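You operate a simulated robot arm through the tools that you are given. There is no shell and no other tool. Be economical: measure what you need, move in short steps, check, and stop when the job is done.

You run a simulated two-armed robot. Do the job below in one go: nothing can be reset, and whatever is moved stays where it is left.

Task
Fetch the spacer puck from the left stand top and set it on top of the blue paint tin there. Take the notched bracket that says "J21" from the left stand top and leave it on the left stand shelf. Fetch the wiping pad from the side bench top and set it on top of the green handwheel. Put two of the shaft caps from the front bench top on top of the taped carton there. Fetch the riser block that says "N27" from the front bench top and set it on the parts stand shelf. Take the wiper block from the front bench top and leave it on the plain front spoke. Put the blue square cover from the front bench shelf on top of the blue navy pad. Stack the small carton that says "E52" from the front bench top on top of the small carton labelled "E57". Take the squat carton on the front bench top and put it away on the side bench top. Put the test bottle from the near table top on the deck under the middle table. Put the black seal disc from the left stand top on the left stand shelf and the white seal disc on the shelf of the packing stand. Any order will do. Set down upright: notched bracket, wiper block, test bottle.

Only the result counts: the job must be done as asked and must still hold three seconds after the hand-in. Knocking over, shifting, dropping, spilling or breaking anything else fails it. Lids that push on must go on centred and level and be pressed home; caps that screw on are set level and turned clockwise until they are tight.

Robot
Two 7-joint arms with two-finger parallel grippers on one trunk, on a base that drives. Base frame: it is fixed to the floor where the robot stands at the start and does not move with it; the origin is under the middle of the robot, x ahead of it, y to its left, z up. Readings come in m, degrees, newtons and seconds.
The left shoulder is at the start at [0.07, 0.163, 1.295], the right one opposite. With the tool pointing down near the work surface each hand reaches from about 0.1 to 0.38 m from the robot's upright axis, wherever it stands, measured 20 degrees to its own side. Places, roughly: deck under the middle table [0.8, 5.5, 0.4]; handwheel (15x15x9 cm) [6.8, 8.4, 0.9]; left stand shelf [1.3, 0, 0.3]; navy pad (34x22x5 cm) [8.3, 6.5, 0.9]; paint tin (8x8x15 cm) [0.9, 0.1, 1]; parts stand shelf [5.8, 1.6, 0.3]; plain front spoke [6.5, 3.8, 0.9]; riser block [8.25, 5.5, 1]; seal disc [1.5, 0, 1]; shaft cap (6x6x3 cm) [8.6, 6.3, 0.9]; shelf of the packing stand [-0.5, -1, 0.3]; side bench top [7.1, 8.5, 0.9]; small carton [8.25, 4.25, 1]; square cover [8.25, 4.5, 0.25]; squat carton [8.5, 4.5, 1]; taped carton (17x16x13 cm) [8.5, 5.9, 1]; test bottle (7x7x15 cm) [5.3, 5.1, 1]; wiper block (10x6x6 cm) [8.1, 4.6, 0.9]; wiping pad (6x10x5 cm) [6.6, 8.6, 0.9]. Payload 3.43 kg a hand.
Tool frame (each hand has its own): the origin (TCP) lies between the finger pads and is the grasp point; the fingertips stand 0.034 m ahead of it; z points along the fingers, y is the line along which they close. The gripper opens to 0.128 m. The fingers are 0.024 m wide and 0.012 m thick; the gripper's body (0.048 by 0.13 m) begins 0.096 m behind the TCP.
Orientation is that of the tool frame in the base frame, as a unit quaternion [x, y, z, w]. With the fingers straight down and closing along the base's y, the tool's x points along the base's -x, its y along +y and its z along -z.

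Tools
- The arms move only by the tool step_arm. It takes "left_series", "right_series" or both (then of equal length, played together; a hand with none holds still); each is a list of rows, each a list of 7 numbers: the opening, from 0 (shut) to 1 (fully open), then the shift along the tool's x, y, z in m, then the turn, a rotation vector about the tool's x, y, z in rad. In form: [[hand, tx, ty, tz, rx, ry, rz], ...]. A call has 1 to 12 rows; each row is the pose to reach, as a shift and turn from the pose commanded when the call began, along the tool's axes at that moment. Rows are played at 5 a second. More than 0.05 m and 8.6 degrees between two rows, or a gripper value outside its range, and nothing of the call is played. Where a pose cannot be reached the arm comes as near as it can. A force on the tool above 40 N (or 10 N above the force at the start of the call, whichever is more), or a blocked arm, ends the call early, and 0.2 s more pass. Each finger travels about 0.153 m/s and halts on what it meets, pressing with about 27 N; the grip force reading is that of the motor and also rises with nothing between the fingers. The clock runs only during rows and for 0.2 s after the last one: add rows that repeat a pose to give the fingers time. The reply holds the time, the measured pose of the TCP, the force on the tool along the base axes, the opening and the grip force, in the units named above and with some noise, with the torque about the TCP (base axes, N m) and any sound that the robot's microphone picked up, and new pictures: "views" is both (left out), scene, wrist or none (wrist: the cameras of the hands that moved).
- Cameras (640 x 400 px; columns grow to the right, rows downward): "scene" is now at [0.1319, -0.017, 1.5174]; the picture's right is [-0.32, -0.95, 0.00], its down [-0.66, 0.23, -0.71] and it looks along [0.68, -0.23, -0.70] (base axes); focal length 214 px, centre (320, 200). "left" rides on the left gripper at [0.076, 0.011, -0.16] in its tool frame; the picture's right is [-0.15, 0.99, 0.00], its down [-0.88, -0.13, -0.46] and it looks along [-0.45, -0.07, 0.89] (tool axes); focal length 234 px, centre (320, 200). "right" rides on the right gripper at [0.076, -0.011, -0.16] in its tool frame; the picture's right is [0.15, 0.99, 0.00], its down [-0.88, 0.13, -0.46] and it looks along [-0.45, 0.07, 0.89] (tool axes); focal length 234 px, centre (320, 200). There is no depth. A picture from a camera that has moved, and an enlarged one, comes with that camera's place and axes in the base frame and with its lens. The place of the scene camera against the robot may be out by one fixed shift of up to 0.018 m in any direction.
- lift_body(by): slides the trunk up (or, below 0, down) by that many m; the arms and the scene camera ride with it, the base frame stays. It gives what a move gives, with no picture.
- roll_base(legs): drives the robot by 1 to 6 legs, each [ahead, left, turn to the left] in m, m and degrees, along the robot's own axes; the way and the turn of a leg run together, so that a leg with both is an arc; at most 1.5 m and 180 degrees a leg. The arms and the cameras ride along, it lands a little off, and it stops where it bumps. It gives what a move gives, and a new picture of the scene camera.
- aim_head(pan, tilt): turns the head with the scene camera to pan (to the left, within 86 degrees either way) and tilt (down, from -29 to 69), counted from straight ahead of the robot. It gives what a move gives, and a new picture of the scene camera.
- zoom(camera, box): a new picture of the part [left, top, right, bottom] of that camera's present view, enlarged. It takes no simulated time.
- sign_off(): hands the job in; it is judged then, once.

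Work in short steps. Places have to be worked out from the pictures, the camera data and where the tool is seen: move nearer, look again, correct. Check each grasp and each placing, and mend what went wrong. You have 588 turns and 360 pictures in all, those below and enlarged ones among them. Open the grippers and draw the arms clear of the work before you hand the job in, unless the task says otherwise; then end with one line.

The tools are called after "Call:" as name(argument=value, ...) on one line, values as JSON. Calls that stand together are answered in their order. step_arm: Moves the arms, as the interface text tells. Its arguments: {"type":"object","properties":{"left_series":{"type":"array"},"right_series":{"type":"array"},"views":{"type":"string","enum":["both","scene","wrist","none"]}},"required":[]} The other tools are called the same way: lift_body (by) slides the trunk up or down; roll_base (legs) drives the base; aim_head (pan, tilt) turns the head that bears the scene camera; zoom (camera, box) takes an enlarged picture of a part of a camera's view; sign_off () hands the job in.

At the start:

```text
time_s: 0.0
left_ee_pos: [0.5648, 0.1058, 1.299]
left_ee_rot: [-0.001, 1.0, 0.0, 0.0]
left_contact_force: [0.2, 0.1, -0.3]
left_ft_torque: [0.0, -0.01, 0.0]
left_opening: 0.1279
left_grip_force: 0.0
right_ee_pos: [0.4447, -0.2711, 1.2866]
right_ee_rot: [0.0, 1.0, 0.001, 0.0]
right_contact_force: [-0.5, 0.3, 0.4]
right_ft_torque: [-0.01, 0.01, 0.0]
right_opening: 0.1282
right_grip_force: 0.1
trunk travel left (down, up): [-0.775, 0.165]
robot x, y, heading: [-0.0006, 0.0005, -0.1]
head pan, tilt: [-18.9, 44.3]
```

scene: 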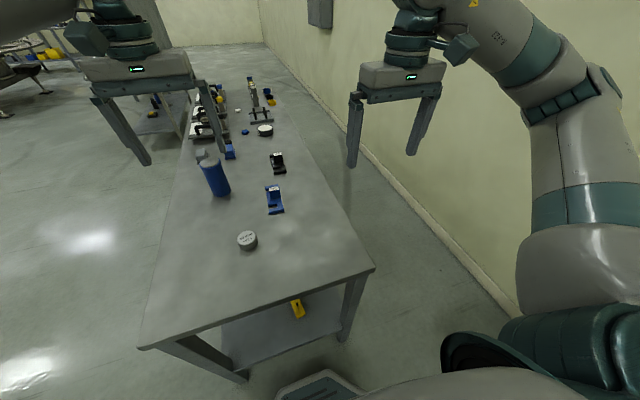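
right: 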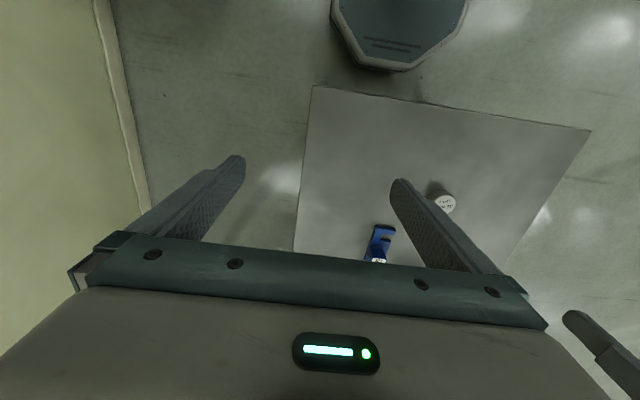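
left: 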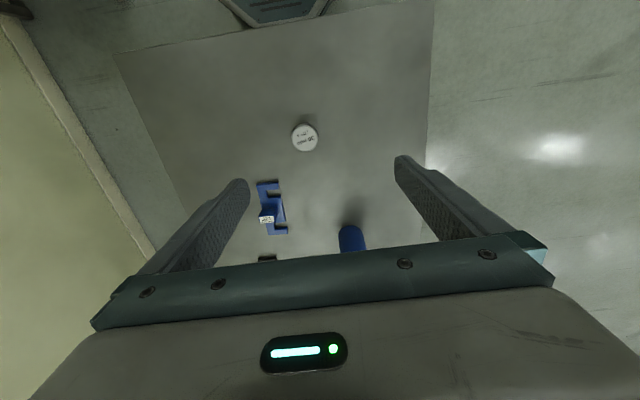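

The left stand is right ahead, with a puck, brackets and a blue tin on it. I zoom in to read labels.

Call:
zoom(camera="scene", box=[180, 130, 310, 260])

Call:
zoom(camera="scene", box=[170, 60, 300, 150])

```text
3.08 times, centred on (245, 195) of scene
camera zoom: at [0.1319, -0.017, 1.5174], right [-0.32, -0.95, 0.0], down [-0.66, 0.23, -0.71], along [0.68, -0.23, -0.7], focal length 660 px, centre (551, 215)
```

zoom: 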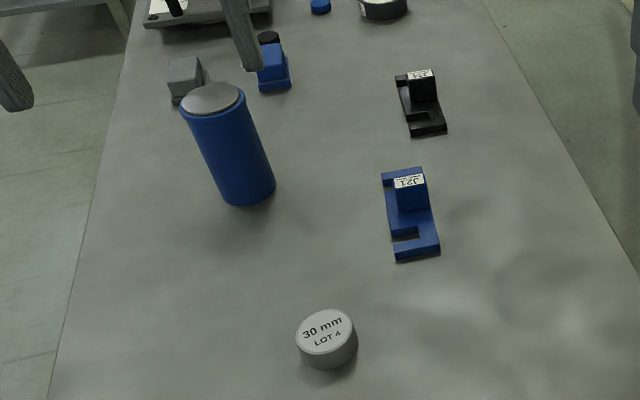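

```text
4.44 times, centred on (235, 105) of scene
camera zoom: at [0.1319, -0.017, 1.5174], right [-0.32, -0.95, 0.0], down [-0.66, 0.23, -0.71], along [0.68, -0.23, -0.7], focal length 953 px, centre (698, 622)
```

zoom: 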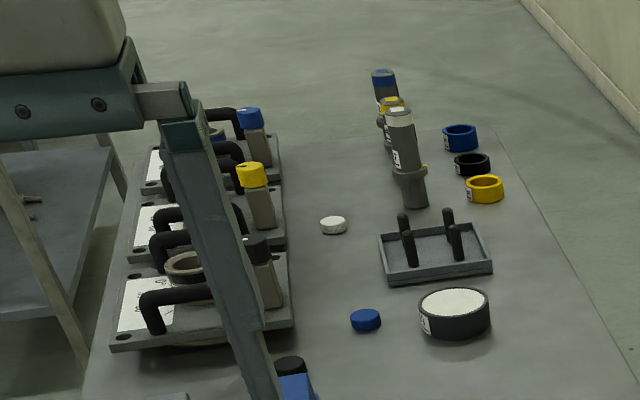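

The two brackets' labels look alike, so I read each closely.

Call:
zoom(camera="scene", box=[262, 148, 290, 172])

Call:
zoom(camera="scene", box=[255, 178, 290, 200])

Call:
zoom(camera="left", box=[240, 170, 300, 230])

Call:
aim_head(pan=0, tilt=25)

```text
16.00 times, centred on (276, 160) of scene
camera zoom: at [0.1319, -0.017, 1.5174], right [-0.32, -0.95, 0.0], down [-0.66, 0.23, -0.71], along [0.68, -0.23, -0.7], focal length 3432 px, centre (1024, 840)
```

zoom: 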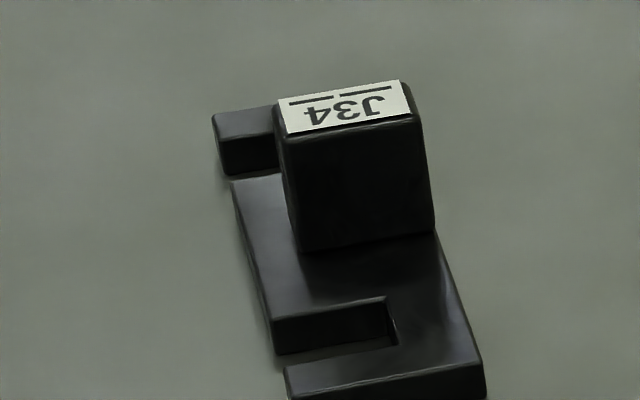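

```text
16.00 times, centred on (272, 189) of scene
camera zoom: at [0.1319, -0.017, 1.5174], right [-0.32, -0.95, 0.0], down [-0.66, 0.23, -0.71], along [0.68, -0.23, -0.7], focal length 3432 px, centre (1080, 376)
```

zoom: 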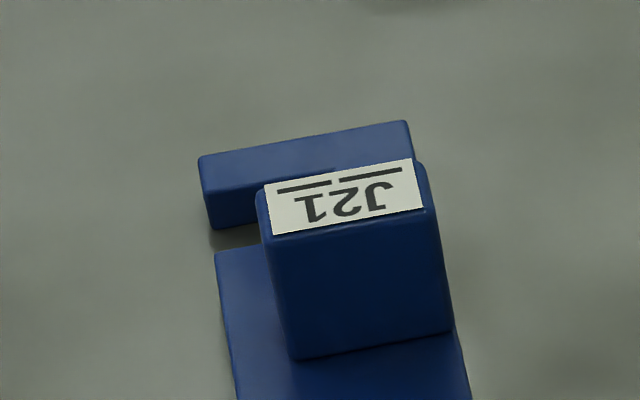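

```text
6.67 times, centred on (270, 200) of left
camera zoom: at [0.4888, 0.1178, 1.4592], right [0.15, 0.99, 0.0], down [0.88, -0.13, 0.46], along [0.45, -0.07, -0.89], focal length 1561 px, centre (653, 200)
```

zoom: 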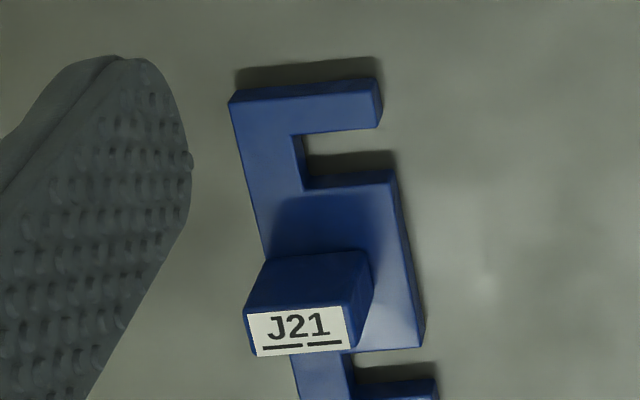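

```text
time_s: 0.8
left_ee_pos: [0.5642, 0.1058, 1.2992]
left_ee_rot: [0.0, 1.0, 0.0, -0.001]
left_contact_force: [0.2, -0.7, 0.1]
left_ft_torque: [0.01, -0.02, -0.04]
left_opening: 0.128
left_grip_force: 0.0
right_ee_pos: [0.4463, -0.2717, 1.2872]
right_ee_rot: [-0.001, 1.0, 0.0, 0.001]
right_contact_force: [-0.3, 0.3, 0.2]
right_ft_torque: [-0.02, 0.0, 0.0]
right_opening: 0.1279
right_grip_force: 0.1
trunk travel left (down, up): [-0.775, 0.165]
robot x, y, heading: [-0.0007, -0.0012, -0.1]
head pan, tilt: [0.0, 25.0]
camera scene: at [0.1466, 0.0094, 1.547], right [0.0, -1.0, 0.0], down [-0.42, 0.0, -0.91], along [0.91, 0.0, -0.42], focal length 214 px, centre (320, 200)
```

scene: 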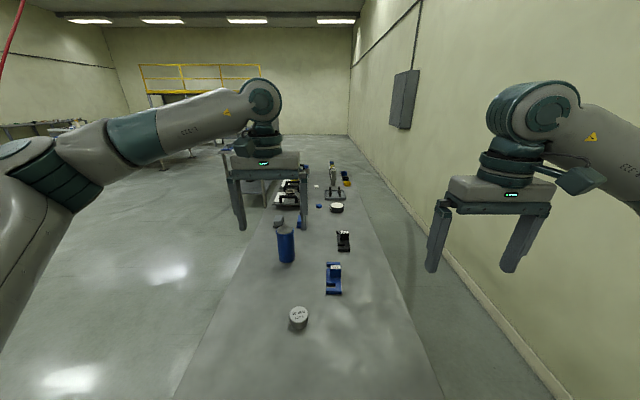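

The blue bracket is J21. The puck is near [0.595, 0.067]; I centre the left hand over it, then lower the trunk.

Call:
step_arm(left_series=[[1, -0.03, -0.039, 0, 0, 0, 0]], views="none")

Call:
lift_body(by=-0.2)

Call:
step_arm(left_series=[[1, 0, 0, 0, 0, 0, 0]], views="both")

```text
time_s: 1.2
left_ee_pos: [0.5972, 0.064, 1.2978]
left_ee_rot: [-0.001, 1.0, 0.002, 0.0]
left_contact_force: [0.9, -0.5, 0.2]
left_ft_torque: [0.06, 0.05, 0.03]
left_opening: 0.1282
left_grip_force: 0.0
right_ee_pos: [0.4473, -0.2748, 1.2847]
right_ee_rot: [0.0, 1.0, 0.002, -0.001]
right_contact_force: [0.4, -0.2, -0.3]
right_ft_torque: [0.08, 0.05, 0.02]
right_opening: 0.1279
right_grip_force: 0.0
trunk travel left (down, up): [-0.775, 0.165]
robot x, y, heading: [-0.0012, -0.0027, 0.1]
head pan, tilt: [0.0, 25.0]
```

```text
time_s: 3.4
left_ee_pos: [0.5943, 0.068, 1.0993]
left_ee_rot: [0.0, 1.0, 0.0, 0.0]
left_contact_force: [0.0, -0.2, -0.2]
left_ft_torque: [0.02, 0.03, -0.01]
left_opening: 0.1278
left_grip_force: 0.0
right_ee_pos: [0.4437, -0.272, 1.0886]
right_ee_rot: [0.0, 1.0, 0.0, 0.0]
right_contact_force: [-0.6, 0.9, -0.7]
right_ft_torque: [-0.01, -0.02, 0.01]
right_opening: 0.128
right_grip_force: 0.0
trunk travel left (down, up): [-0.575, 0.365]
robot x, y, heading: [0.0004, 0.0019, -0.0]
head pan, tilt: [0.0, 25.0]
```

```text
time_s: 3.8
left_ee_pos: [0.5959, 0.0673, 1.1004]
left_ee_rot: [-0.001, 1.0, 0.0, -0.001]
left_contact_force: [1.0, -0.2, -1.0]
left_ft_torque: [-0.01, 0.05, 0.04]
left_opening: 0.1279
left_grip_force: 0.0
right_ee_pos: [0.4449, -0.2713, 1.0868]
right_ee_rot: [0.0, 1.0, 0.0, 0.001]
right_contact_force: [0.1, 0.2, 0.1]
right_ft_torque: [0.01, -0.02, 0.0]
right_opening: 0.1277
right_grip_force: 0.1
trunk travel left (down, up): [-0.575, 0.365]
robot x, y, heading: [-0.0057, 0.0014, 0.1]
head pan, tilt: [0.0, 25.0]
camera scene: at [0.1466, 0.0095, 1.3471], right [0.0, -1.0, 0.0], down [-0.42, 0.0, -0.91], along [0.91, 0.0, -0.42], focal length 214 px, centre (320, 200)
camera left: at [0.5197, 0.0789, 1.2589], right [0.15, 0.99, 0.0], down [0.88, -0.13, 0.46], along [0.45, -0.07, -0.89], focal length 234 px, centre (320, 200)
```

scene: 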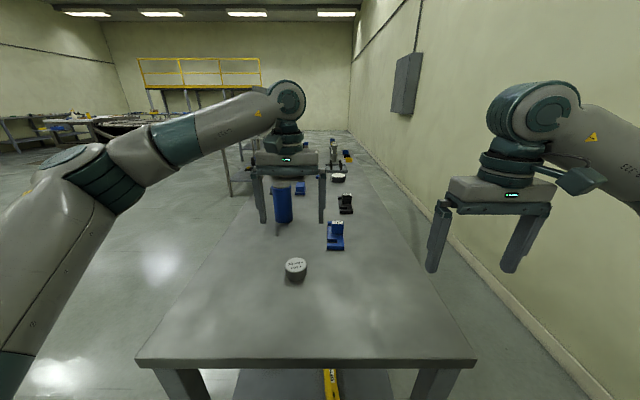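
left: 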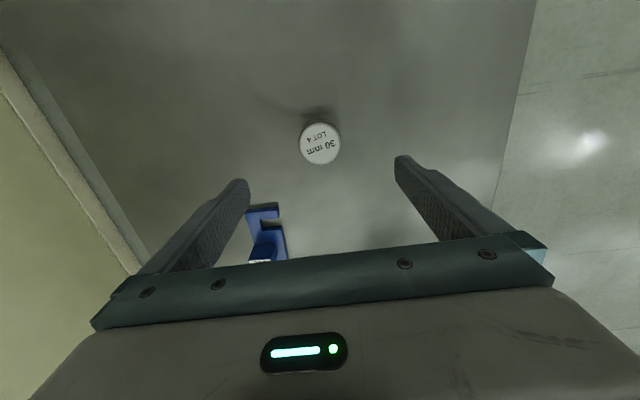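

The puck is centred under the left hand with its top near z = 0.93. I descend to TCP z ≈ 0.94 and close.

Call:
step_arm(left_series=[[1, 0, 0, 0.05, 0, 0, 0], [1, 0, 0, 0.1, 0, 0, 0], [1, 0, 0, 0.13, 0, 0, 0], [1, 0, 0, 0.145, 0, 0, 0], [1, 0, 0, 0.155, 0, 0, 0], [1, 0, 0, 0.155, 0, 0, 0]], views="wrist")

```text
time_s: 5.2
left_ee_pos: [0.5957, 0.0663, 0.9426]
left_ee_rot: [0.001, 1.0, 0.0, 0.0]
left_contact_force: [0.2, 0.0, 0.2]
left_ft_torque: [-0.01, 0.0, 0.01]
left_opening: 0.1279
left_grip_force: 0.1
right_ee_pos: [0.4459, -0.2706, 1.0871]
right_ee_rot: [0.0, 1.0, 0.0, 0.0]
right_contact_force: [0.4, -0.4, -0.2]
right_ft_torque: [0.01, -0.03, -0.01]
right_opening: 0.128
right_grip_force: 0.1
trunk travel left (down, up): [-0.575, 0.365]
robot x, y, heading: [-0.003, -0.0021, 0.0]
head pan, tilt: [0.0, 25.0]
camera left: at [0.5201, 0.0788, 1.1026], right [0.15, 0.99, 0.0], down [0.88, -0.13, 0.46], along [0.45, -0.07, -0.89], focal length 234 px, centre (320, 200)
```

left: 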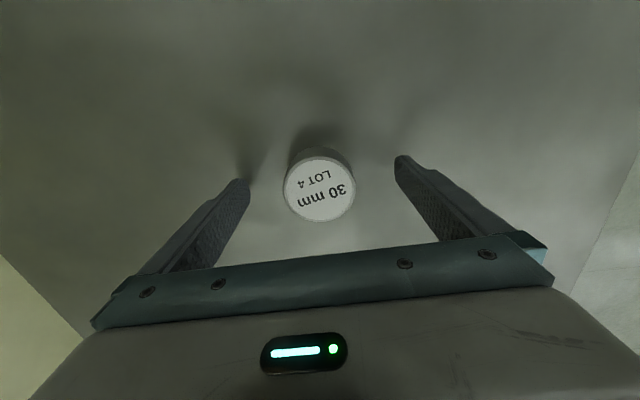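

Aligned with the puck. Close the fingers and lift.

Call:
step_arm(left_series=[[0.5, -0.003, 0, 0, 0, 0, 0], [0.2, -0.003, 0, 0, 0, 0, 0], [0.2, -0.003, 0, 0, 0, 0, 0], [0.2, -0.003, 0, -0.03, 0, 0, 0], [0.2, -0.003, 0, -0.08, 0, 0, 0], [0.2, -0.003, 0, -0.13, 0, 0, 0], [0.2, -0.003, 0, -0.18, 0, 0, 0], [0.2, -0.003, 0, -0.22, 0, 0, 0]], views="wrist")

```text
time_s: 7.0
left_ee_pos: [0.5959, 0.0676, 1.1642]
left_ee_rot: [0.0, 1.0, 0.0, 0.002]
left_contact_force: [-0.4, -0.5, -1.6]
left_ft_torque: [0.01, 0.0, -0.01]
left_opening: 0.0583
left_grip_force: 27.1
right_ee_pos: [0.4432, -0.2719, 1.0871]
right_ee_rot: [-0.001, 1.0, 0.0, 0.0]
right_contact_force: [0.0, 0.2, 0.2]
right_ft_torque: [0.01, -0.03, -0.03]
right_opening: 0.1279
right_grip_force: 0.0
trunk travel left (down, up): [-0.575, 0.365]
robot x, y, heading: [0.0019, -0.0009, 0.1]
head pan, tilt: [0.0, 25.0]
camera left: at [0.5198, 0.078, 1.3235], right [0.15, 0.99, 0.0], down [0.88, -0.13, 0.46], along [0.45, -0.07, -0.89], focal length 234 px, centre (320, 200)
```

left: 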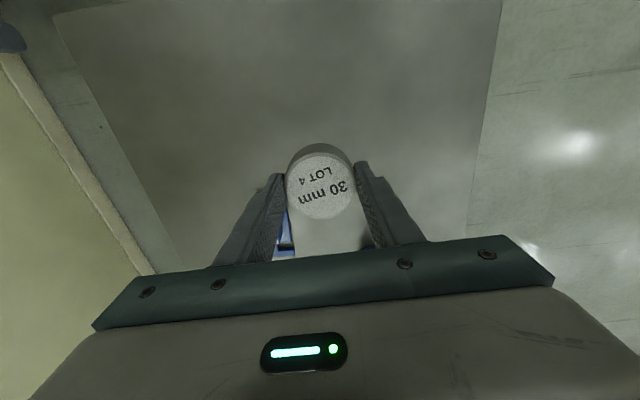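

Puck held. I raise the trunk a little and drive round to the stand's left side (y ≈ 0.9), facing -y, to work there.

Call:
lift_body(by=0.12)

Call:
roll_base(legs=[[-0.4, 0, 0], [0, 0.95, 0], [1.245, 0, 0], [0, 0, -90]])

Call:
aim_head(pan=0, tilt=45)

```text
time_s: 8.5
left_ee_pos: [0.5972, 0.0671, 1.2838]
left_ee_rot: [-0.001, 1.0, 0.0, 0.0]
left_contact_force: [0.8, 1.2, -1.5]
left_ft_torque: [0.0, 0.02, -0.01]
left_opening: 0.0587
left_grip_force: 26.5
right_ee_pos: [0.4463, -0.2718, 1.2066]
right_ee_rot: [0.0, 1.0, 0.0, -0.001]
right_contact_force: [-0.7, -1.0, -0.5]
right_ft_torque: [0.01, 0.0, 0.03]
right_opening: 0.128
right_grip_force: 0.0
trunk travel left (down, up): [-0.695, 0.245]
robot x, y, heading: [0.0025, -0.0028, -0.0]
head pan, tilt: [0.0, 25.0]
```

```text
time_s: 25.3
left_ee_pos: [0.9265, 0.3394, 1.2826]
left_ee_rot: [0.714, 0.7, 0.0, 0.0]
left_contact_force: [0.8, 0.0, -2.2]
left_ft_torque: [0.04, 0.01, 0.0]
left_opening: 0.0585
left_grip_force: 27.7
right_ee_pos: [0.5921, 0.4988, 1.2073]
right_ee_rot: [0.715, 0.7, 0.0, -0.001]
right_contact_force: [0.5, 0.0, 0.3]
right_ft_torque: [0.02, 0.02, 0.02]
right_opening: 0.1281
right_grip_force: 0.0
trunk travel left (down, up): [-0.695, 0.245]
robot x, y, heading: [0.8733, 0.9399, -91.2]
head pan, tilt: [0.0, 25.0]
camera scene: at [0.8727, 0.805, 1.467], right [-1.0, 0.02, 0.0], down [0.01, 0.42, -0.91], along [-0.02, -0.91, -0.42], focal length 214 px, centre (320, 200)
```

scene: 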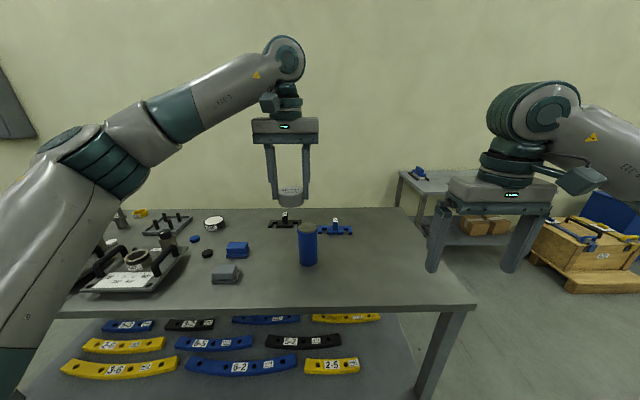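

```text
time_s: 26.2
left_ee_pos: [0.9273, 0.3406, 1.2823]
left_ee_rot: [0.715, 0.7, 0.0, 0.0]
left_contact_force: [-0.9, -0.2, -2.9]
left_ft_torque: [0.01, 0.01, -0.01]
left_opening: 0.0584
left_grip_force: 26.8
right_ee_pos: [0.5897, 0.4977, 1.2072]
right_ee_rot: [0.714, 0.7, 0.0, 0.0]
right_contact_force: [0.9, 0.5, 0.3]
right_ft_torque: [-0.01, -0.02, -0.01]
right_opening: 0.1281
right_grip_force: 0.1
trunk travel left (down, up): [-0.695, 0.245]
robot x, y, heading: [0.8676, 0.9389, -91.1]
head pan, tilt: [0.0, 45.0]
camera scene: at [0.8729, 0.8158, 1.4365], right [-1.0, 0.02, 0.0], down [0.01, 0.71, -0.71], along [-0.01, -0.71, -0.71], focal length 214 px, centre (320, 200)
```

scene: 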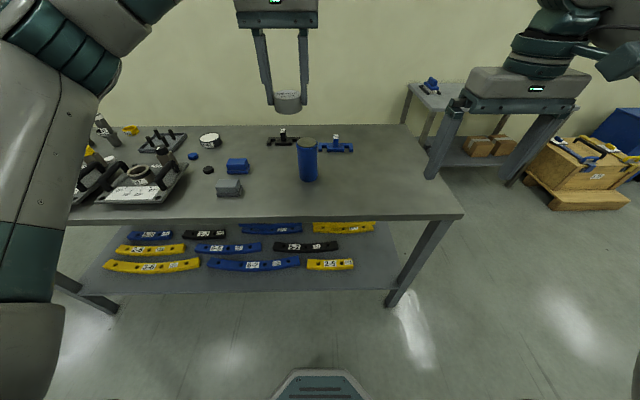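

The tin is near [0.907, 0.146]. I drive forward and level out so the puck hangs over it, then look by the wrist camera.

Call:
roll_base(legs=[[0.195, -0.01, 1.1]])

Call:
step_arm(left_series=[[0.2, 0, 0, 0, 0, 0, 0]], views="wrist")

```text
time_s: 27.8
left_ee_pos: [0.9241, 0.1477, 1.2845]
left_ee_rot: [0.708, 0.706, -0.001, 0.001]
left_contact_force: [0.4, 0.1, -2.3]
left_ft_torque: [0.0, 0.03, -0.02]
left_opening: 0.0584
left_grip_force: 26.5
right_ee_pos: [0.5857, 0.3012, 1.2076]
right_ee_rot: [0.708, 0.706, 0.0, 0.0]
right_contact_force: [0.4, 0.0, 0.1]
right_ft_torque: [-0.01, 0.0, -0.04]
right_opening: 0.128
right_grip_force: 0.0
trunk travel left (down, up): [-0.695, 0.245]
robot x, y, heading: [0.8576, 0.7454, -90.3]
head pan, tilt: [0.0, 45.0]
camera scene: at [0.8628, 0.6213, 1.4366], right [-1.0, 0.0, 0.0], down [0.0, 0.71, -0.71], along [0.0, -0.71, -0.71], focal length 214 px, centre (320, 200)
```

scene: 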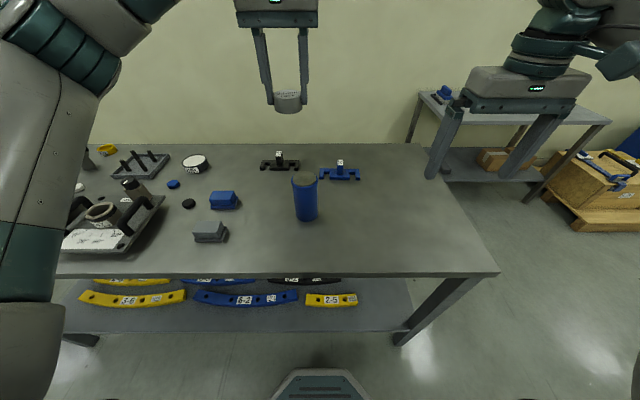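

```text
time_s: 28.1
left_ee_pos: [0.9241, 0.1466, 1.2839]
left_ee_rot: [0.708, 0.706, 0.0, 0.001]
left_contact_force: [0.0, 0.8, -2.3]
left_ft_torque: [-0.01, 0.0, 0.0]
left_opening: 0.058
left_grip_force: 27.2
right_ee_pos: [0.5862, 0.3007, 1.2062]
right_ee_rot: [0.708, 0.706, -0.001, 0.001]
right_contact_force: [0.0, 1.0, 0.8]
right_ft_torque: [-0.02, -0.02, -0.01]
right_opening: 0.128
right_grip_force: 0.1
trunk travel left (down, up): [-0.695, 0.245]
robot x, y, heading: [0.861, 0.7457, -89.9]
head pan, tilt: [0.0, 45.0]
camera left: at [0.9357, 0.2228, 1.4433], right [0.99, -0.15, 0.0], down [-0.13, -0.88, 0.46], along [-0.07, -0.45, -0.89], focal length 234 px, centre (320, 200)
```

left: 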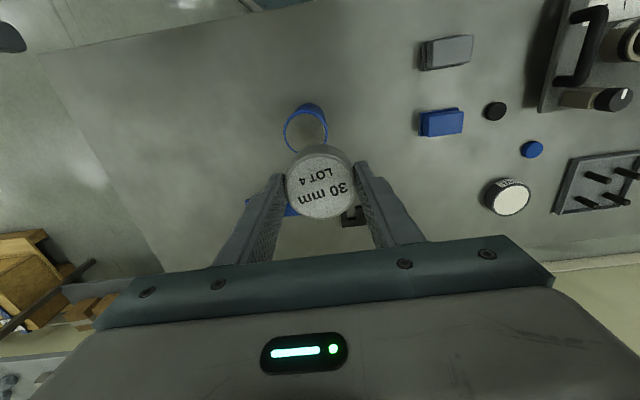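

Tin centre judged [0.905, 0.15], top z ≈ 1.05. I shift over it and descend to just above, then check.

Call:
step_arm(left_series=[[0.2, 0.004, -0.018, 0, 0, 0, 0], [0.2, 0.004, -0.018, 0.05, 0, 0, 0], [0.2, 0.004, -0.018, 0.1, 0, 0, 0], [0.2, 0.004, -0.018, 0.15, 0, 0, 0], [0.2, 0.004, -0.018, 0.165, 0, 0, 0]], views="both")

Call:
zoom(camera="left", box=[240, 100, 400, 260])

Call:
zoom(camera="scene", box=[250, 130, 370, 240])

```text
time_s: 29.4
left_ee_pos: [0.9041, 0.1493, 1.1176]
left_ee_rot: [0.708, 0.706, 0.0, -0.001]
left_contact_force: [-0.2, 0.9, -2.0]
left_ft_torque: [0.02, 0.0, 0.01]
left_opening: 0.0582
left_grip_force: 27.0
right_ee_pos: [0.587, 0.2986, 1.207]
right_ee_rot: [0.708, 0.706, 0.001, 0.0]
right_contact_force: [0.4, 0.4, -1.1]
right_ft_torque: [-0.03, 0.01, 0.0]
right_opening: 0.128
right_grip_force: 0.2
trunk travel left (down, up): [-0.695, 0.245]
robot x, y, heading: [0.8613, 0.7393, -90.1]
head pan, tilt: [0.0, 45.0]
camera scene: at [0.8632, 0.62, 1.4365], right [-1.0, 0.0, 0.0], down [0.0, 0.71, -0.71], along [0.0, -0.71, -0.71], focal length 214 px, centre (320, 200)
camera left: at [0.9166, 0.224, 1.2769], right [0.99, -0.15, 0.0], down [-0.13, -0.88, 0.46], along [-0.07, -0.45, -0.89], focal length 234 px, centre (320, 200)
```

scene: 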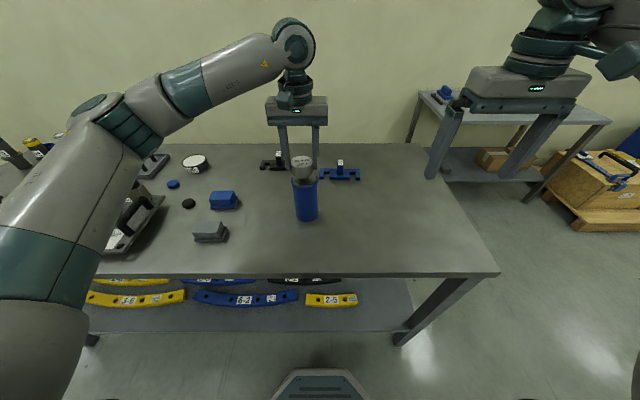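
left: 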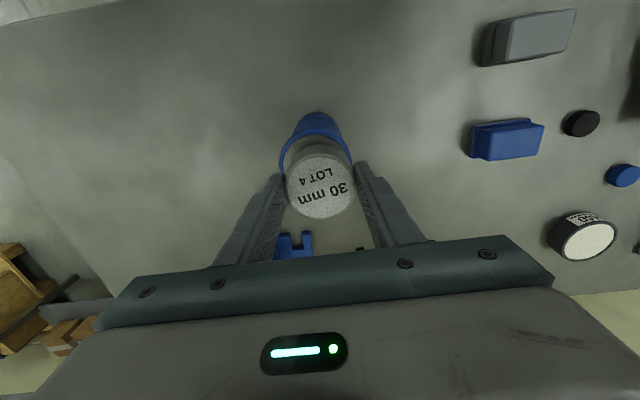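

```text
2.50 times, centred on (320, 180) of left
camera zoom: at [0.9166, 0.224, 1.2769], right [0.99, -0.15, 0.0], down [-0.13, -0.88, 0.46], along [-0.07, -0.45, -0.89], focal length 585 px, centre (320, 250)
```

zoom: 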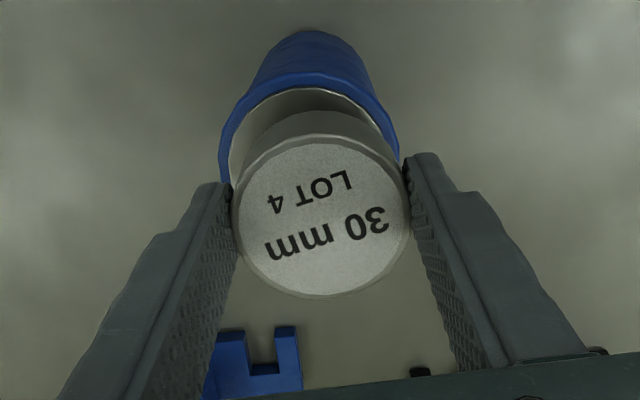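

```text
3.64 times, centred on (310, 185) of scene
camera zoom: at [0.8632, 0.62, 1.4365], right [-1.0, 0.0, 0.0], down [0.0, 0.71, -0.71], along [0.0, -0.71, -0.71], focal length 780 px, centre (356, 254)
```

zoom: 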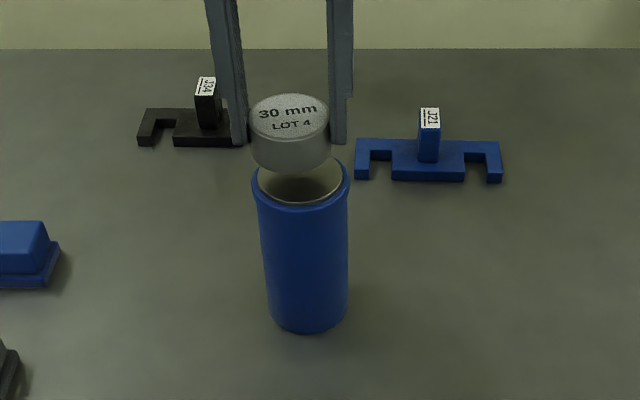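

The puck needs about 5 mm in -x and -y. I shift, then descend in small steps watching the force.

Call:
step_arm(left_series=[[0.2, -0.005, -0.005, 0, 0, 0, 0], [0.2, -0.005, -0.005, 0.01, 0, 0, 0], [0.2, -0.005, -0.005, 0.016, 0, 0, 0], [0.2, -0.005, -0.005, 0.02, 0, 0, 0], [0.2, -0.005, -0.005, 0.023, 0, 0, 0]], views="none")

Call:
zoom(camera="left", box=[240, 100, 400, 260])

Call:
zoom(camera="scene", box=[270, 140, 340, 230])

```text
time_s: 30.6
left_ee_pos: [0.9017, 0.1425, 1.0949]
left_ee_rot: [0.708, 0.706, 0.0, -0.001]
left_contact_force: [0.6, -0.3, -2.0]
left_ft_torque: [0.02, 0.0, 0.0]
left_opening: 0.0584
left_grip_force: 27.4
right_ee_pos: [0.5872, 0.2981, 1.207]
right_ee_rot: [0.708, 0.706, 0.0, 0.0]
right_contact_force: [-0.1, 0.8, -0.3]
right_ft_torque: [0.0, -0.01, 0.02]
right_opening: 0.128
right_grip_force: 0.0
trunk travel left (down, up): [-0.695, 0.245]
robot x, y, heading: [0.8567, 0.7415, -90.4]
head pan, tilt: [0.0, 45.0]
```

```text
2.50 times, centred on (320, 180) of left
camera zoom: at [0.9131, 0.2194, 1.2543], right [0.99, -0.15, 0.0], down [-0.13, -0.88, 0.46], along [-0.07, -0.45, -0.89], focal length 585 px, centre (320, 250)
```

zoom: 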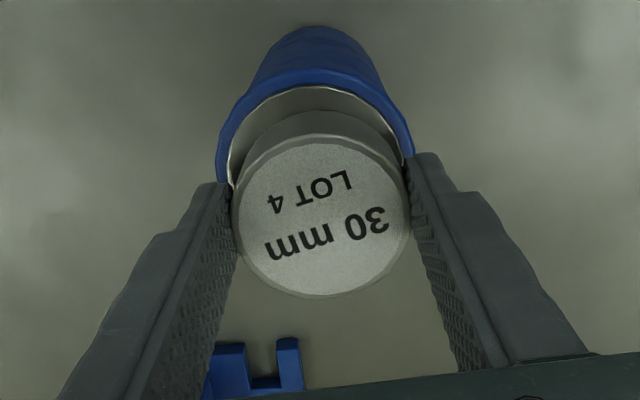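

```text
4.44 times, centred on (305, 185) of scene
camera zoom: at [0.863, 0.62, 1.4364], right [-1.0, 0.0, 0.0], down [0.0, 0.71, -0.71], along [0.0, -0.71, -0.71], focal length 953 px, centre (387, 267)
```

zoom: 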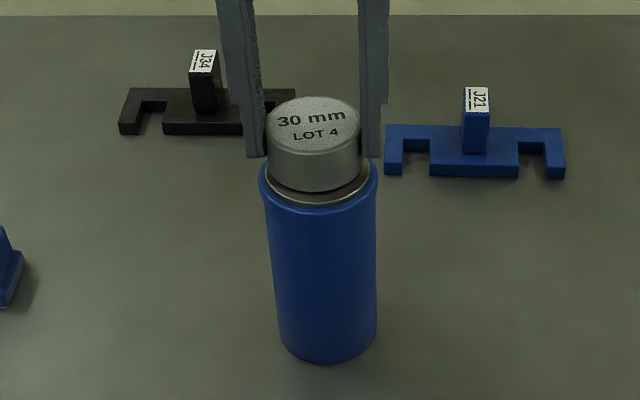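

Nearly on the lid and well centred. I creep down to contact.

Call:
step_arm(left_series=[[0.2, 0.001, -0.001, 0.002, 0, 0, 0], [0.2, 0.001, -0.001, 0.004, 0, 0, 0], [0.2, 0.001, -0.001, 0.006, 0, 0, 0], [0.2, 0.001, -0.001, 0.008, 0, 0, 0]], views="none")

Call:
zoom(camera="scene", box=[270, 140, 340, 230])

```text
time_s: 31.6
left_ee_pos: [0.9002, 0.1471, 1.0908]
left_ee_rot: [0.708, 0.706, -0.003, 0.002]
left_contact_force: [3.5, -7.3, 27.7]
left_ft_torque: [-0.36, -0.16, 0.14]
left_opening: 0.0586
left_grip_force: 26.5
right_ee_pos: [0.5855, 0.3007, 1.2076]
right_ee_rot: [0.708, 0.706, 0.0, 0.0]
right_contact_force: [0.7, -0.2, 0.1]
right_ft_torque: [0.01, 0.04, 0.0]
right_opening: 0.1281
right_grip_force: 0.0
trunk travel left (down, up): [-0.695, 0.245]
robot x, y, heading: [0.8604, 0.7447, -90.3]
head pan, tilt: [0.0, 45.0]
```

```text
4.44 times, centred on (305, 185) of scene
camera zoom: at [0.863, 0.6225, 1.4369], right [-1.0, 0.0, 0.0], down [0.0, 0.71, -0.71], along [0.0, -0.71, -0.71], focal length 953 px, centre (387, 267)
```

zoom: 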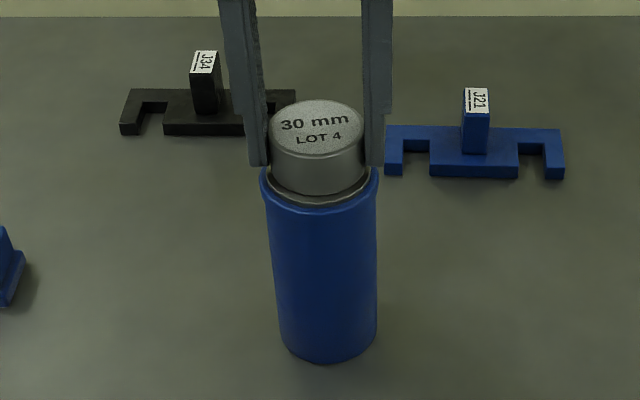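

Contact on the lid. I relieve the push, open and rise.

Call:
step_arm(left_series=[[0.2, 0, 0, -0.005, 0, 0, 0], [0.6, 0, 0, -0.005, 0, 0, 0], [0.75, 0, 0, -0.005, 0, 0, 0], [0.75, 0, 0, -0.02, 0, 0, 0], [0.75, 0, 0, -0.06, 0, 0, 0], [0.75, 0, 0, -0.11, 0, 0, 0]], views="both")

```text
time_s: 33.0
left_ee_pos: [0.902, 0.1475, 1.1976]
left_ee_rot: [0.708, 0.706, 0.0, 0.001]
left_contact_force: [0.4, -0.2, -0.8]
left_ft_torque: [-0.03, 0.0, -0.01]
left_opening: 0.0961
left_grip_force: 0.0
right_ee_pos: [0.5863, 0.3003, 1.2068]
right_ee_rot: [0.708, 0.706, -0.001, 0.001]
right_contact_force: [1.2, 0.5, 0.1]
right_ft_torque: [0.01, -0.01, 0.02]
right_opening: 0.1279
right_grip_force: 0.1
trunk travel left (down, up): [-0.695, 0.245]
robot x, y, heading: [0.8576, 0.7433, -90.1]
head pan, tilt: [0.0, 45.0]
camera scene: at [0.862, 0.6213, 1.4365], right [-1.0, 0.0, 0.0], down [0.0, 0.71, -0.71], along [0.0, -0.71, -0.71], focal length 214 px, centre (320, 200)
camera left: at [0.9135, 0.2232, 1.3573], right [0.99, -0.15, 0.0], down [-0.13, -0.88, 0.46], along [-0.07, -0.45, -0.89], focal length 234 px, centre (320, 200)
```

scene: 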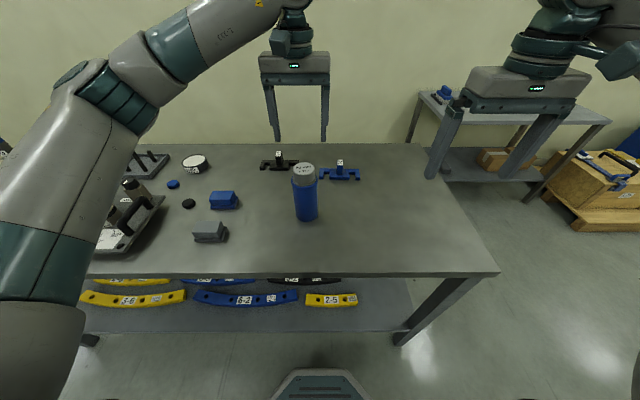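
left: 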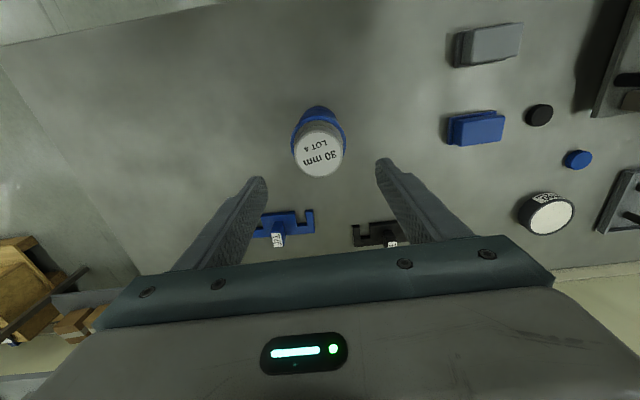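

The puck sits on the tin. Next I drive a bit nearer to reach the J21 bracket with the right hand, pitched 45° forward so it can later be placed beneath the top.

Call:
roll_base(legs=[[0.12, 0, 0]])

Call:
step_arm(right_series=[[1, 0, 0.03, 0, 0, -0.131, 0], [1, -0.02, 0.06, 0, 0, -0.262, 0], [1, -0.04, 0.09, 0, 0, -0.393, 0], [1, -0.06, 0.12, 0, 0, -0.524, 0], [1, -0.08, 0.15, 0, 0, -0.655, 0], [1, -0.1, 0.17, 0, 0, -0.785, 0], [1, -0.11, 0.19, 0.03, 0, -0.785, 0]], views="both")

```text
time_s: 34.2
left_ee_pos: [0.9021, 0.0277, 1.1977]
left_ee_rot: [0.709, 0.705, -0.001, 0.002]
left_contact_force: [0.4, 0.0, 0.2]
left_ft_torque: [-0.01, -0.02, 0.01]
left_opening: 0.0958
left_grip_force: 0.0
right_ee_pos: [0.5844, 0.1803, 1.2067]
right_ee_rot: [0.709, 0.705, 0.0, 0.001]
right_contact_force: [0.2, -0.2, 0.3]
right_ft_torque: [-0.01, 0.01, -0.02]
right_opening: 0.1284
right_grip_force: 0.1
trunk travel left (down, up): [-0.695, 0.245]
robot x, y, heading: [0.8614, 0.6242, -90.2]
head pan, tilt: [0.0, 45.0]
camera scene: at [0.8621, 0.5017, 1.4366], right [-1.0, 0.0, 0.0], down [0.0, 0.71, -0.71], along [0.0, -0.71, -0.71], focal length 214 px, centre (320, 200)
```

scene: 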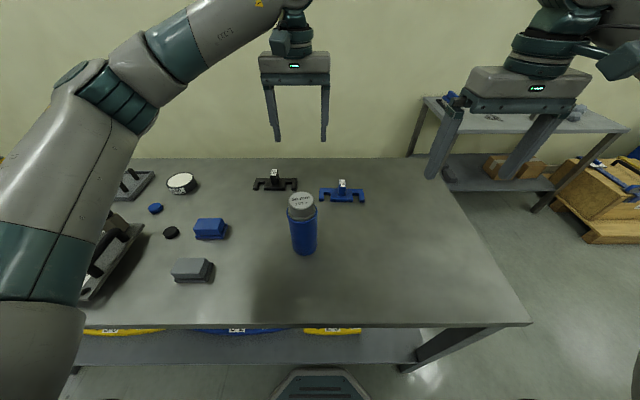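

```text
time_s: 35.8
left_ee_pos: [0.9037, 0.0245, 1.1951]
left_ee_rot: [0.707, 0.708, 0.001, 0.002]
left_contact_force: [3.2, -16.0, -14.3]
left_ft_torque: [-0.66, -0.91, 0.82]
left_opening: 0.094
left_grip_force: 0.0
right_ee_pos: [0.7751, 0.0678, 1.1762]
right_ee_rot: [0.654, 0.652, -0.271, 0.272]
right_contact_force: [-2.7, 15.0, 13.5]
right_ft_torque: [-0.22, -0.93, 1.03]
right_opening: 0.1259
right_grip_force: 0.2
trunk travel left (down, up): [-0.695, 0.245]
robot x, y, heading: [0.8563, 0.6255, -90.4]
head pan, tilt: [0.0, 45.0]
camera scene: at [0.8629, 0.4995, 1.4364], right [-1.0, 0.01, 0.0], down [0.0, 0.71, -0.71], along [0.0, -0.71, -0.71], focal length 214 px, centre (320, 200)
camera right: at [0.7636, 0.2318, 1.2353], right [0.99, 0.1, -0.1], down [0.13, -0.3, 0.95], along [0.07, -0.95, -0.31], focal length 234 px, centre (320, 200)
```

scene: 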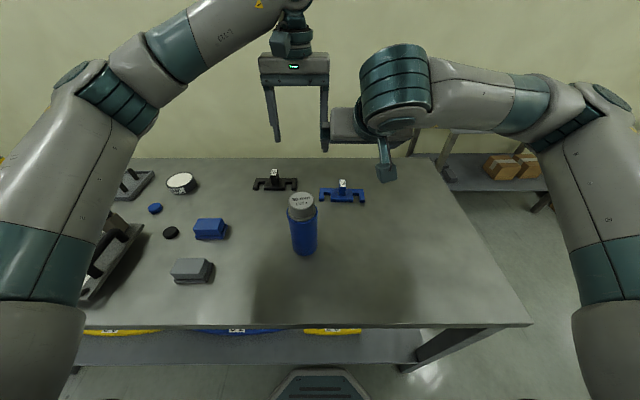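
right: 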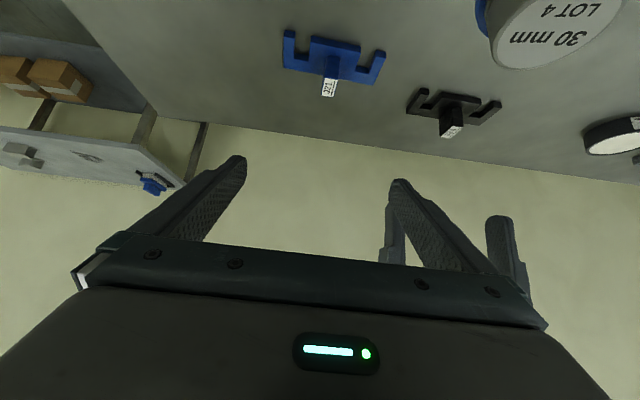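

The hands touched: I back the right hand to its side and move the left hand away to +x and up.

Call:
step_arm(right_series=[[1, 0, -0.04, 0, 0, 0, 0], [1, 0, -0.04, 0, 0, 0, 0], [1, 0, -0.04, 0, 0, 0, 0], [1, 0, -0.04, 0, 0, 0, 0], [1, 0, -0.04, 0, 0, 0, 0]], left_series=[[0.75, 0, 0.03, 0, 0, 0, 0], [0.75, 0.02, 0.08, -0.01, 0, 0, 0], [0.75, 0.04, 0.12, -0.02, 0, 0, 0], [0.75, 0.05, 0.16, -0.02, 0, 0, 0], [0.75, 0.06, 0.2, -0.02, 0, 0, 0]], views="wrist")

```text
refused: row 2 steps farther than a row can; nothing moved
```

Same intent with smaller steps.

Call:
step_arm(right_series=[[1, 0, -0.04, 0, 0, 0, 0], [1, 0, -0.04, 0, 0, 0, 0], [1, 0, -0.04, 0, 0, 0, 0], [1, 0, -0.04, 0, 0, 0, 0], [1, 0, -0.04, 0, 0, 0, 0]], left_series=[[0.75, 0, 0.03, 0, 0, 0, 0], [0.75, 0.01, 0.07, -0.01, 0, 0, 0], [0.75, 0.02, 0.11, -0.02, 0, 0, 0], [0.75, 0.03, 0.155, -0.02, 0, 0, 0], [0.75, 0.04, 0.2, -0.02, 0, 0, 0]], views="wrist")

```text
time_s: 37.0
left_ee_pos: [1.1022, 0.0671, 1.2168]
left_ee_rot: [0.709, 0.705, -0.001, -0.001]
left_contact_force: [-0.1, 0.2, 0.7]
left_ft_torque: [-0.01, 0.06, 0.03]
left_opening: 0.0961
left_grip_force: 0.0
right_ee_pos: [0.7364, 0.0707, 1.1794]
right_ee_rot: [0.655, 0.651, -0.273, 0.27]
right_contact_force: [0.6, -0.1, -1.4]
right_ft_torque: [0.01, 0.05, -0.02]
right_opening: 0.1281
right_grip_force: 0.0
trunk travel left (down, up): [-0.695, 0.245]
robot x, y, heading: [0.8573, 0.6236, -90.3]
head pan, tilt: [0.0, 45.0]
camera right: at [0.7255, 0.2346, 1.2355], right [0.99, 0.1, -0.11], down [0.13, -0.3, 0.94], along [0.06, -0.95, -0.31], focal length 234 px, centre (320, 200)
camera left: at [1.1148, 0.1431, 1.3764], right [0.99, -0.15, 0.0], down [-0.13, -0.88, 0.46], along [-0.07, -0.45, -0.89], focal length 234 px, centre (320, 200)
```

right: 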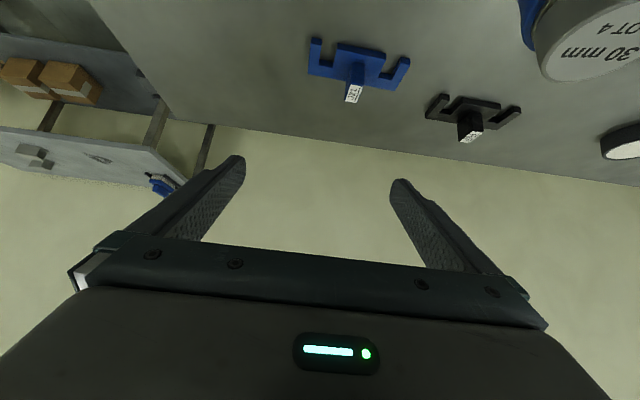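
left: 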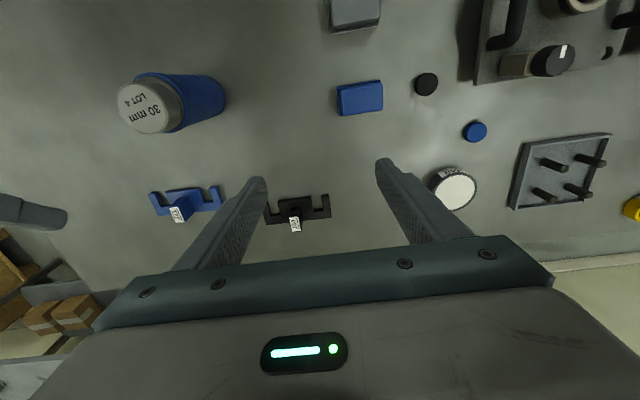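

Bracket post top at about [0.779, -0.061, 0.953]. I bring the pitched right hand to 7 cm short along its fingers and look.

Call:
step_arm(right_series=[[1, 0.017, 0.012, 0.04, 0, 0, 0], [1, 0.034, 0.024, 0.08, 0, 0, 0], [1, 0.051, 0.036, 0.12, 0, 0, 0], [1, 0.065, 0.0426, 0.16, 0, 0, 0], [1, 0.077, 0.0426, 0.18, 0, 0, 0], [0.7, 0.077, 0.0426, 0.18, 0, 0, 0]], views="both")

```text
time_s: 38.4
left_ee_pos: [1.1009, 0.0659, 1.2159]
left_ee_rot: [0.709, 0.705, -0.001, 0.0]
left_contact_force: [-0.3, 0.0, 0.0]
left_ft_torque: [0.02, 0.02, 0.02]
left_opening: 0.0962
left_grip_force: 0.1
right_ee_pos: [0.776, -0.0042, 0.9963]
right_ee_rot: [0.655, 0.652, -0.271, 0.27]
right_contact_force: [-0.1, 0.1, -0.4]
right_ft_torque: [0.01, -0.01, -0.02]
right_opening: 0.0893
right_grip_force: 0.0
trunk travel left (down, up): [-0.695, 0.245]
robot x, y, heading: [0.8587, 0.6221, -90.3]
head pan, tilt: [0.0, 45.0]
camera scene: at [0.8622, 0.5009, 1.4365], right [-1.0, 0.0, 0.0], down [0.0, 0.71, -0.71], along [0.0, -0.71, -0.71], focal length 214 px, centre (320, 200)
camera right: at [0.7665, 0.1609, 1.054], right [0.99, 0.1, -0.1], down [0.13, -0.3, 0.95], along [0.06, -0.95, -0.31], focal length 234 px, centre (320, 200)
```

scene: 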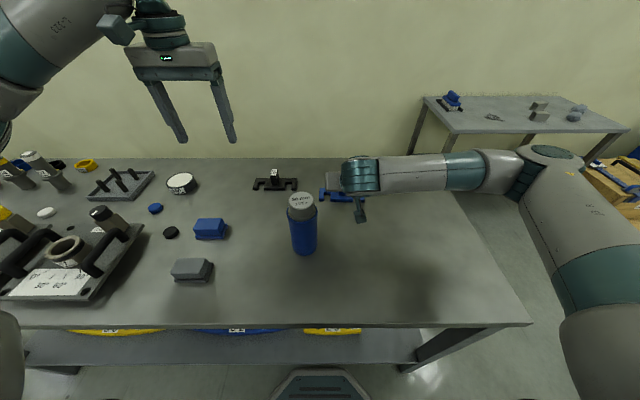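
right: 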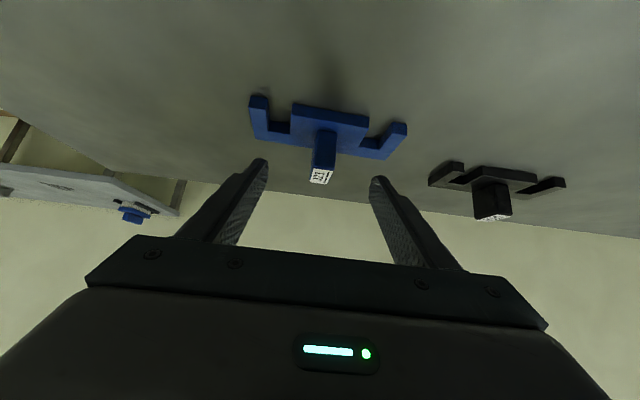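

The post lies midway between the fingers. Advance the last 6.5 cm and grip.

Call:
step_arm(right_series=[[0.7, 0, 0.002, 0.03, 0, 0, 0], [0.7, 0, 0.002, 0.05, 0, 0, 0], [0.7, 0, 0.002, 0.065, 0, 0, 0], [0.3, 0, 0.002, 0.065, 0, 0, 0], [0.0, 0, 0.002, 0.065, 0, 0, 0], [0.0, 0, 0.002, 0.065, 0, 0, 0]], views="wrist")

```text
time_s: 39.8
left_ee_pos: [1.0997, 0.0645, 1.2175]
left_ee_rot: [0.709, 0.706, -0.001, 0.0]
left_contact_force: [0.1, 0.0, 0.4]
left_ft_torque: [-0.01, 0.06, -0.01]
left_opening: 0.0961
left_grip_force: 0.0
right_ee_pos: [0.7773, -0.0504, 0.9491]
right_ee_rot: [0.655, 0.652, -0.27, 0.271]
right_contact_force: [0.6, -0.9, -0.9]
right_ft_torque: [-0.05, -0.01, 0.06]
right_opening: 0.0216
right_grip_force: 26.9
trunk travel left (down, up): [-0.695, 0.245]
robot x, y, heading: [0.8589, 0.625, -90.5]
head pan, tilt: [0.0, 45.0]
camera right: at [0.7672, 0.1144, 1.0079], right [0.99, 0.1, -0.1], down [0.13, -0.3, 0.94], along [0.06, -0.95, -0.31], focal length 234 px, centre (320, 200)
```

right: 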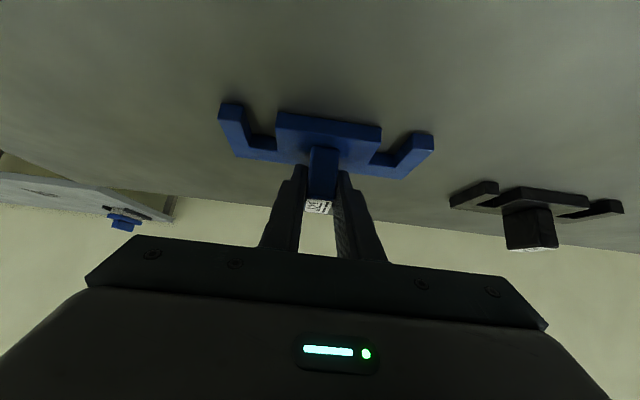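

Bracket gripped (22 mm). I lift it, and meanwhile bring the left hand pitched 30° above the black disc at about [1.296, 0.11].

Call:
step_arm(right_series=[[0, -0.018, 0, -0.018, 0, 0, 0], [0, -0.035, 0, -0.035, 0, 0, 0], [0, -0.053, 0, -0.053, 0, 0, 0], [0, -0.07, 0, -0.07, 0, 0, 0], [0, -0.088, 0, -0.088, 0, 0, 0], [0, -0.106, 0, -0.106, 0, 0, 0]], left_series=[[0.65, 0.009, 0.033, 0.01, 0, -0.087, 0], [0.6, 0.018, 0.065, 0.03, 0, -0.174, 0], [0.6, 0.027, 0.098, 0.055, 0, -0.262, 0], [0.6, 0.036, 0.131, 0.085, 0, -0.349, 0], [0.6, 0.045, 0.163, 0.115, 0, -0.436, 0], [0.6, 0.054, 0.196, 0.145, 0, -0.524, 0]], views="both")

```text
time_s: 41.2
left_ee_pos: [1.2978, 0.1202, 1.073]
left_ee_rot: [0.684, 0.681, -0.186, 0.184]
left_contact_force: [0.5, 1.3, 0.5]
left_ft_torque: [-0.02, 0.03, -0.01]
left_opening: 0.0771
left_grip_force: 0.0
right_ee_pos: [0.7799, -0.049, 1.1014]
right_ee_rot: [0.655, 0.651, -0.273, 0.27]
right_contact_force: [-0.1, 0.7, -3.6]
right_ft_torque: [0.0, 0.0, -0.02]
right_opening: 0.022
right_grip_force: 27.6
trunk travel left (down, up): [-0.695, 0.245]
robot x, y, heading: [0.8617, 0.6229, -90.4]
head pan, tilt: [0.0, 45.0]
camera scene: at [0.8637, 0.5036, 1.4368], right [-1.0, 0.01, 0.0], down [0.0, 0.71, -0.71], along [0.0, -0.71, -0.71], focal length 214 px, centre (320, 200)
camera right: at [0.7689, 0.1165, 1.1596], right [0.99, 0.1, -0.1], down [0.13, -0.3, 0.95], along [0.06, -0.95, -0.31], focal length 234 px, centre (320, 200)
camera left: at [1.3103, 0.2663, 1.1727], right [0.99, -0.13, 0.07], down [-0.13, -0.53, 0.84], along [-0.07, -0.84, -0.54], focal length 234 px, centre (320, 200)
```

scene: 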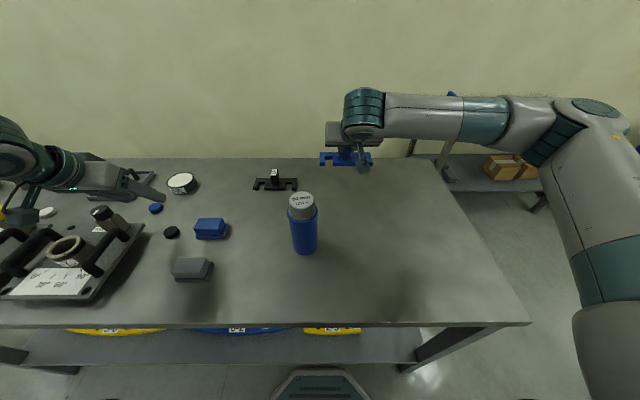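
right: 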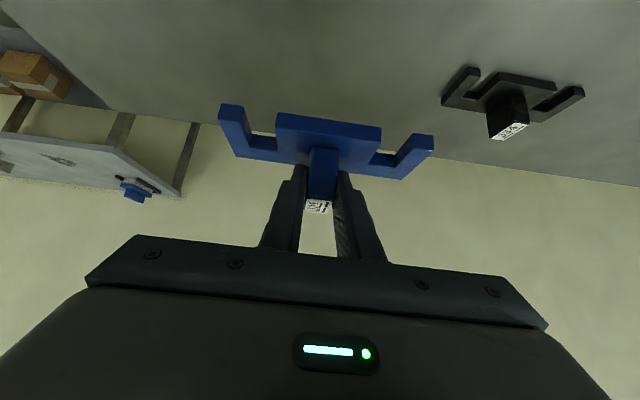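
left: 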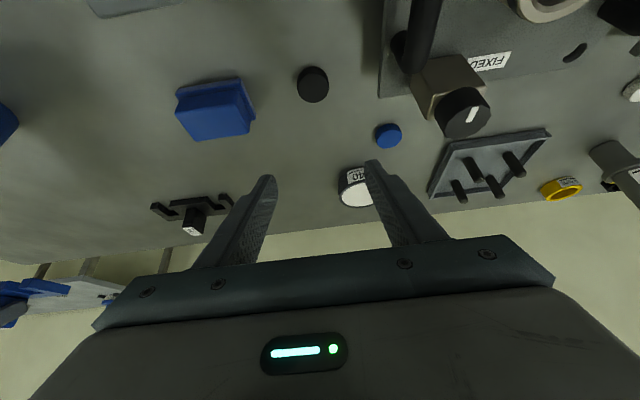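

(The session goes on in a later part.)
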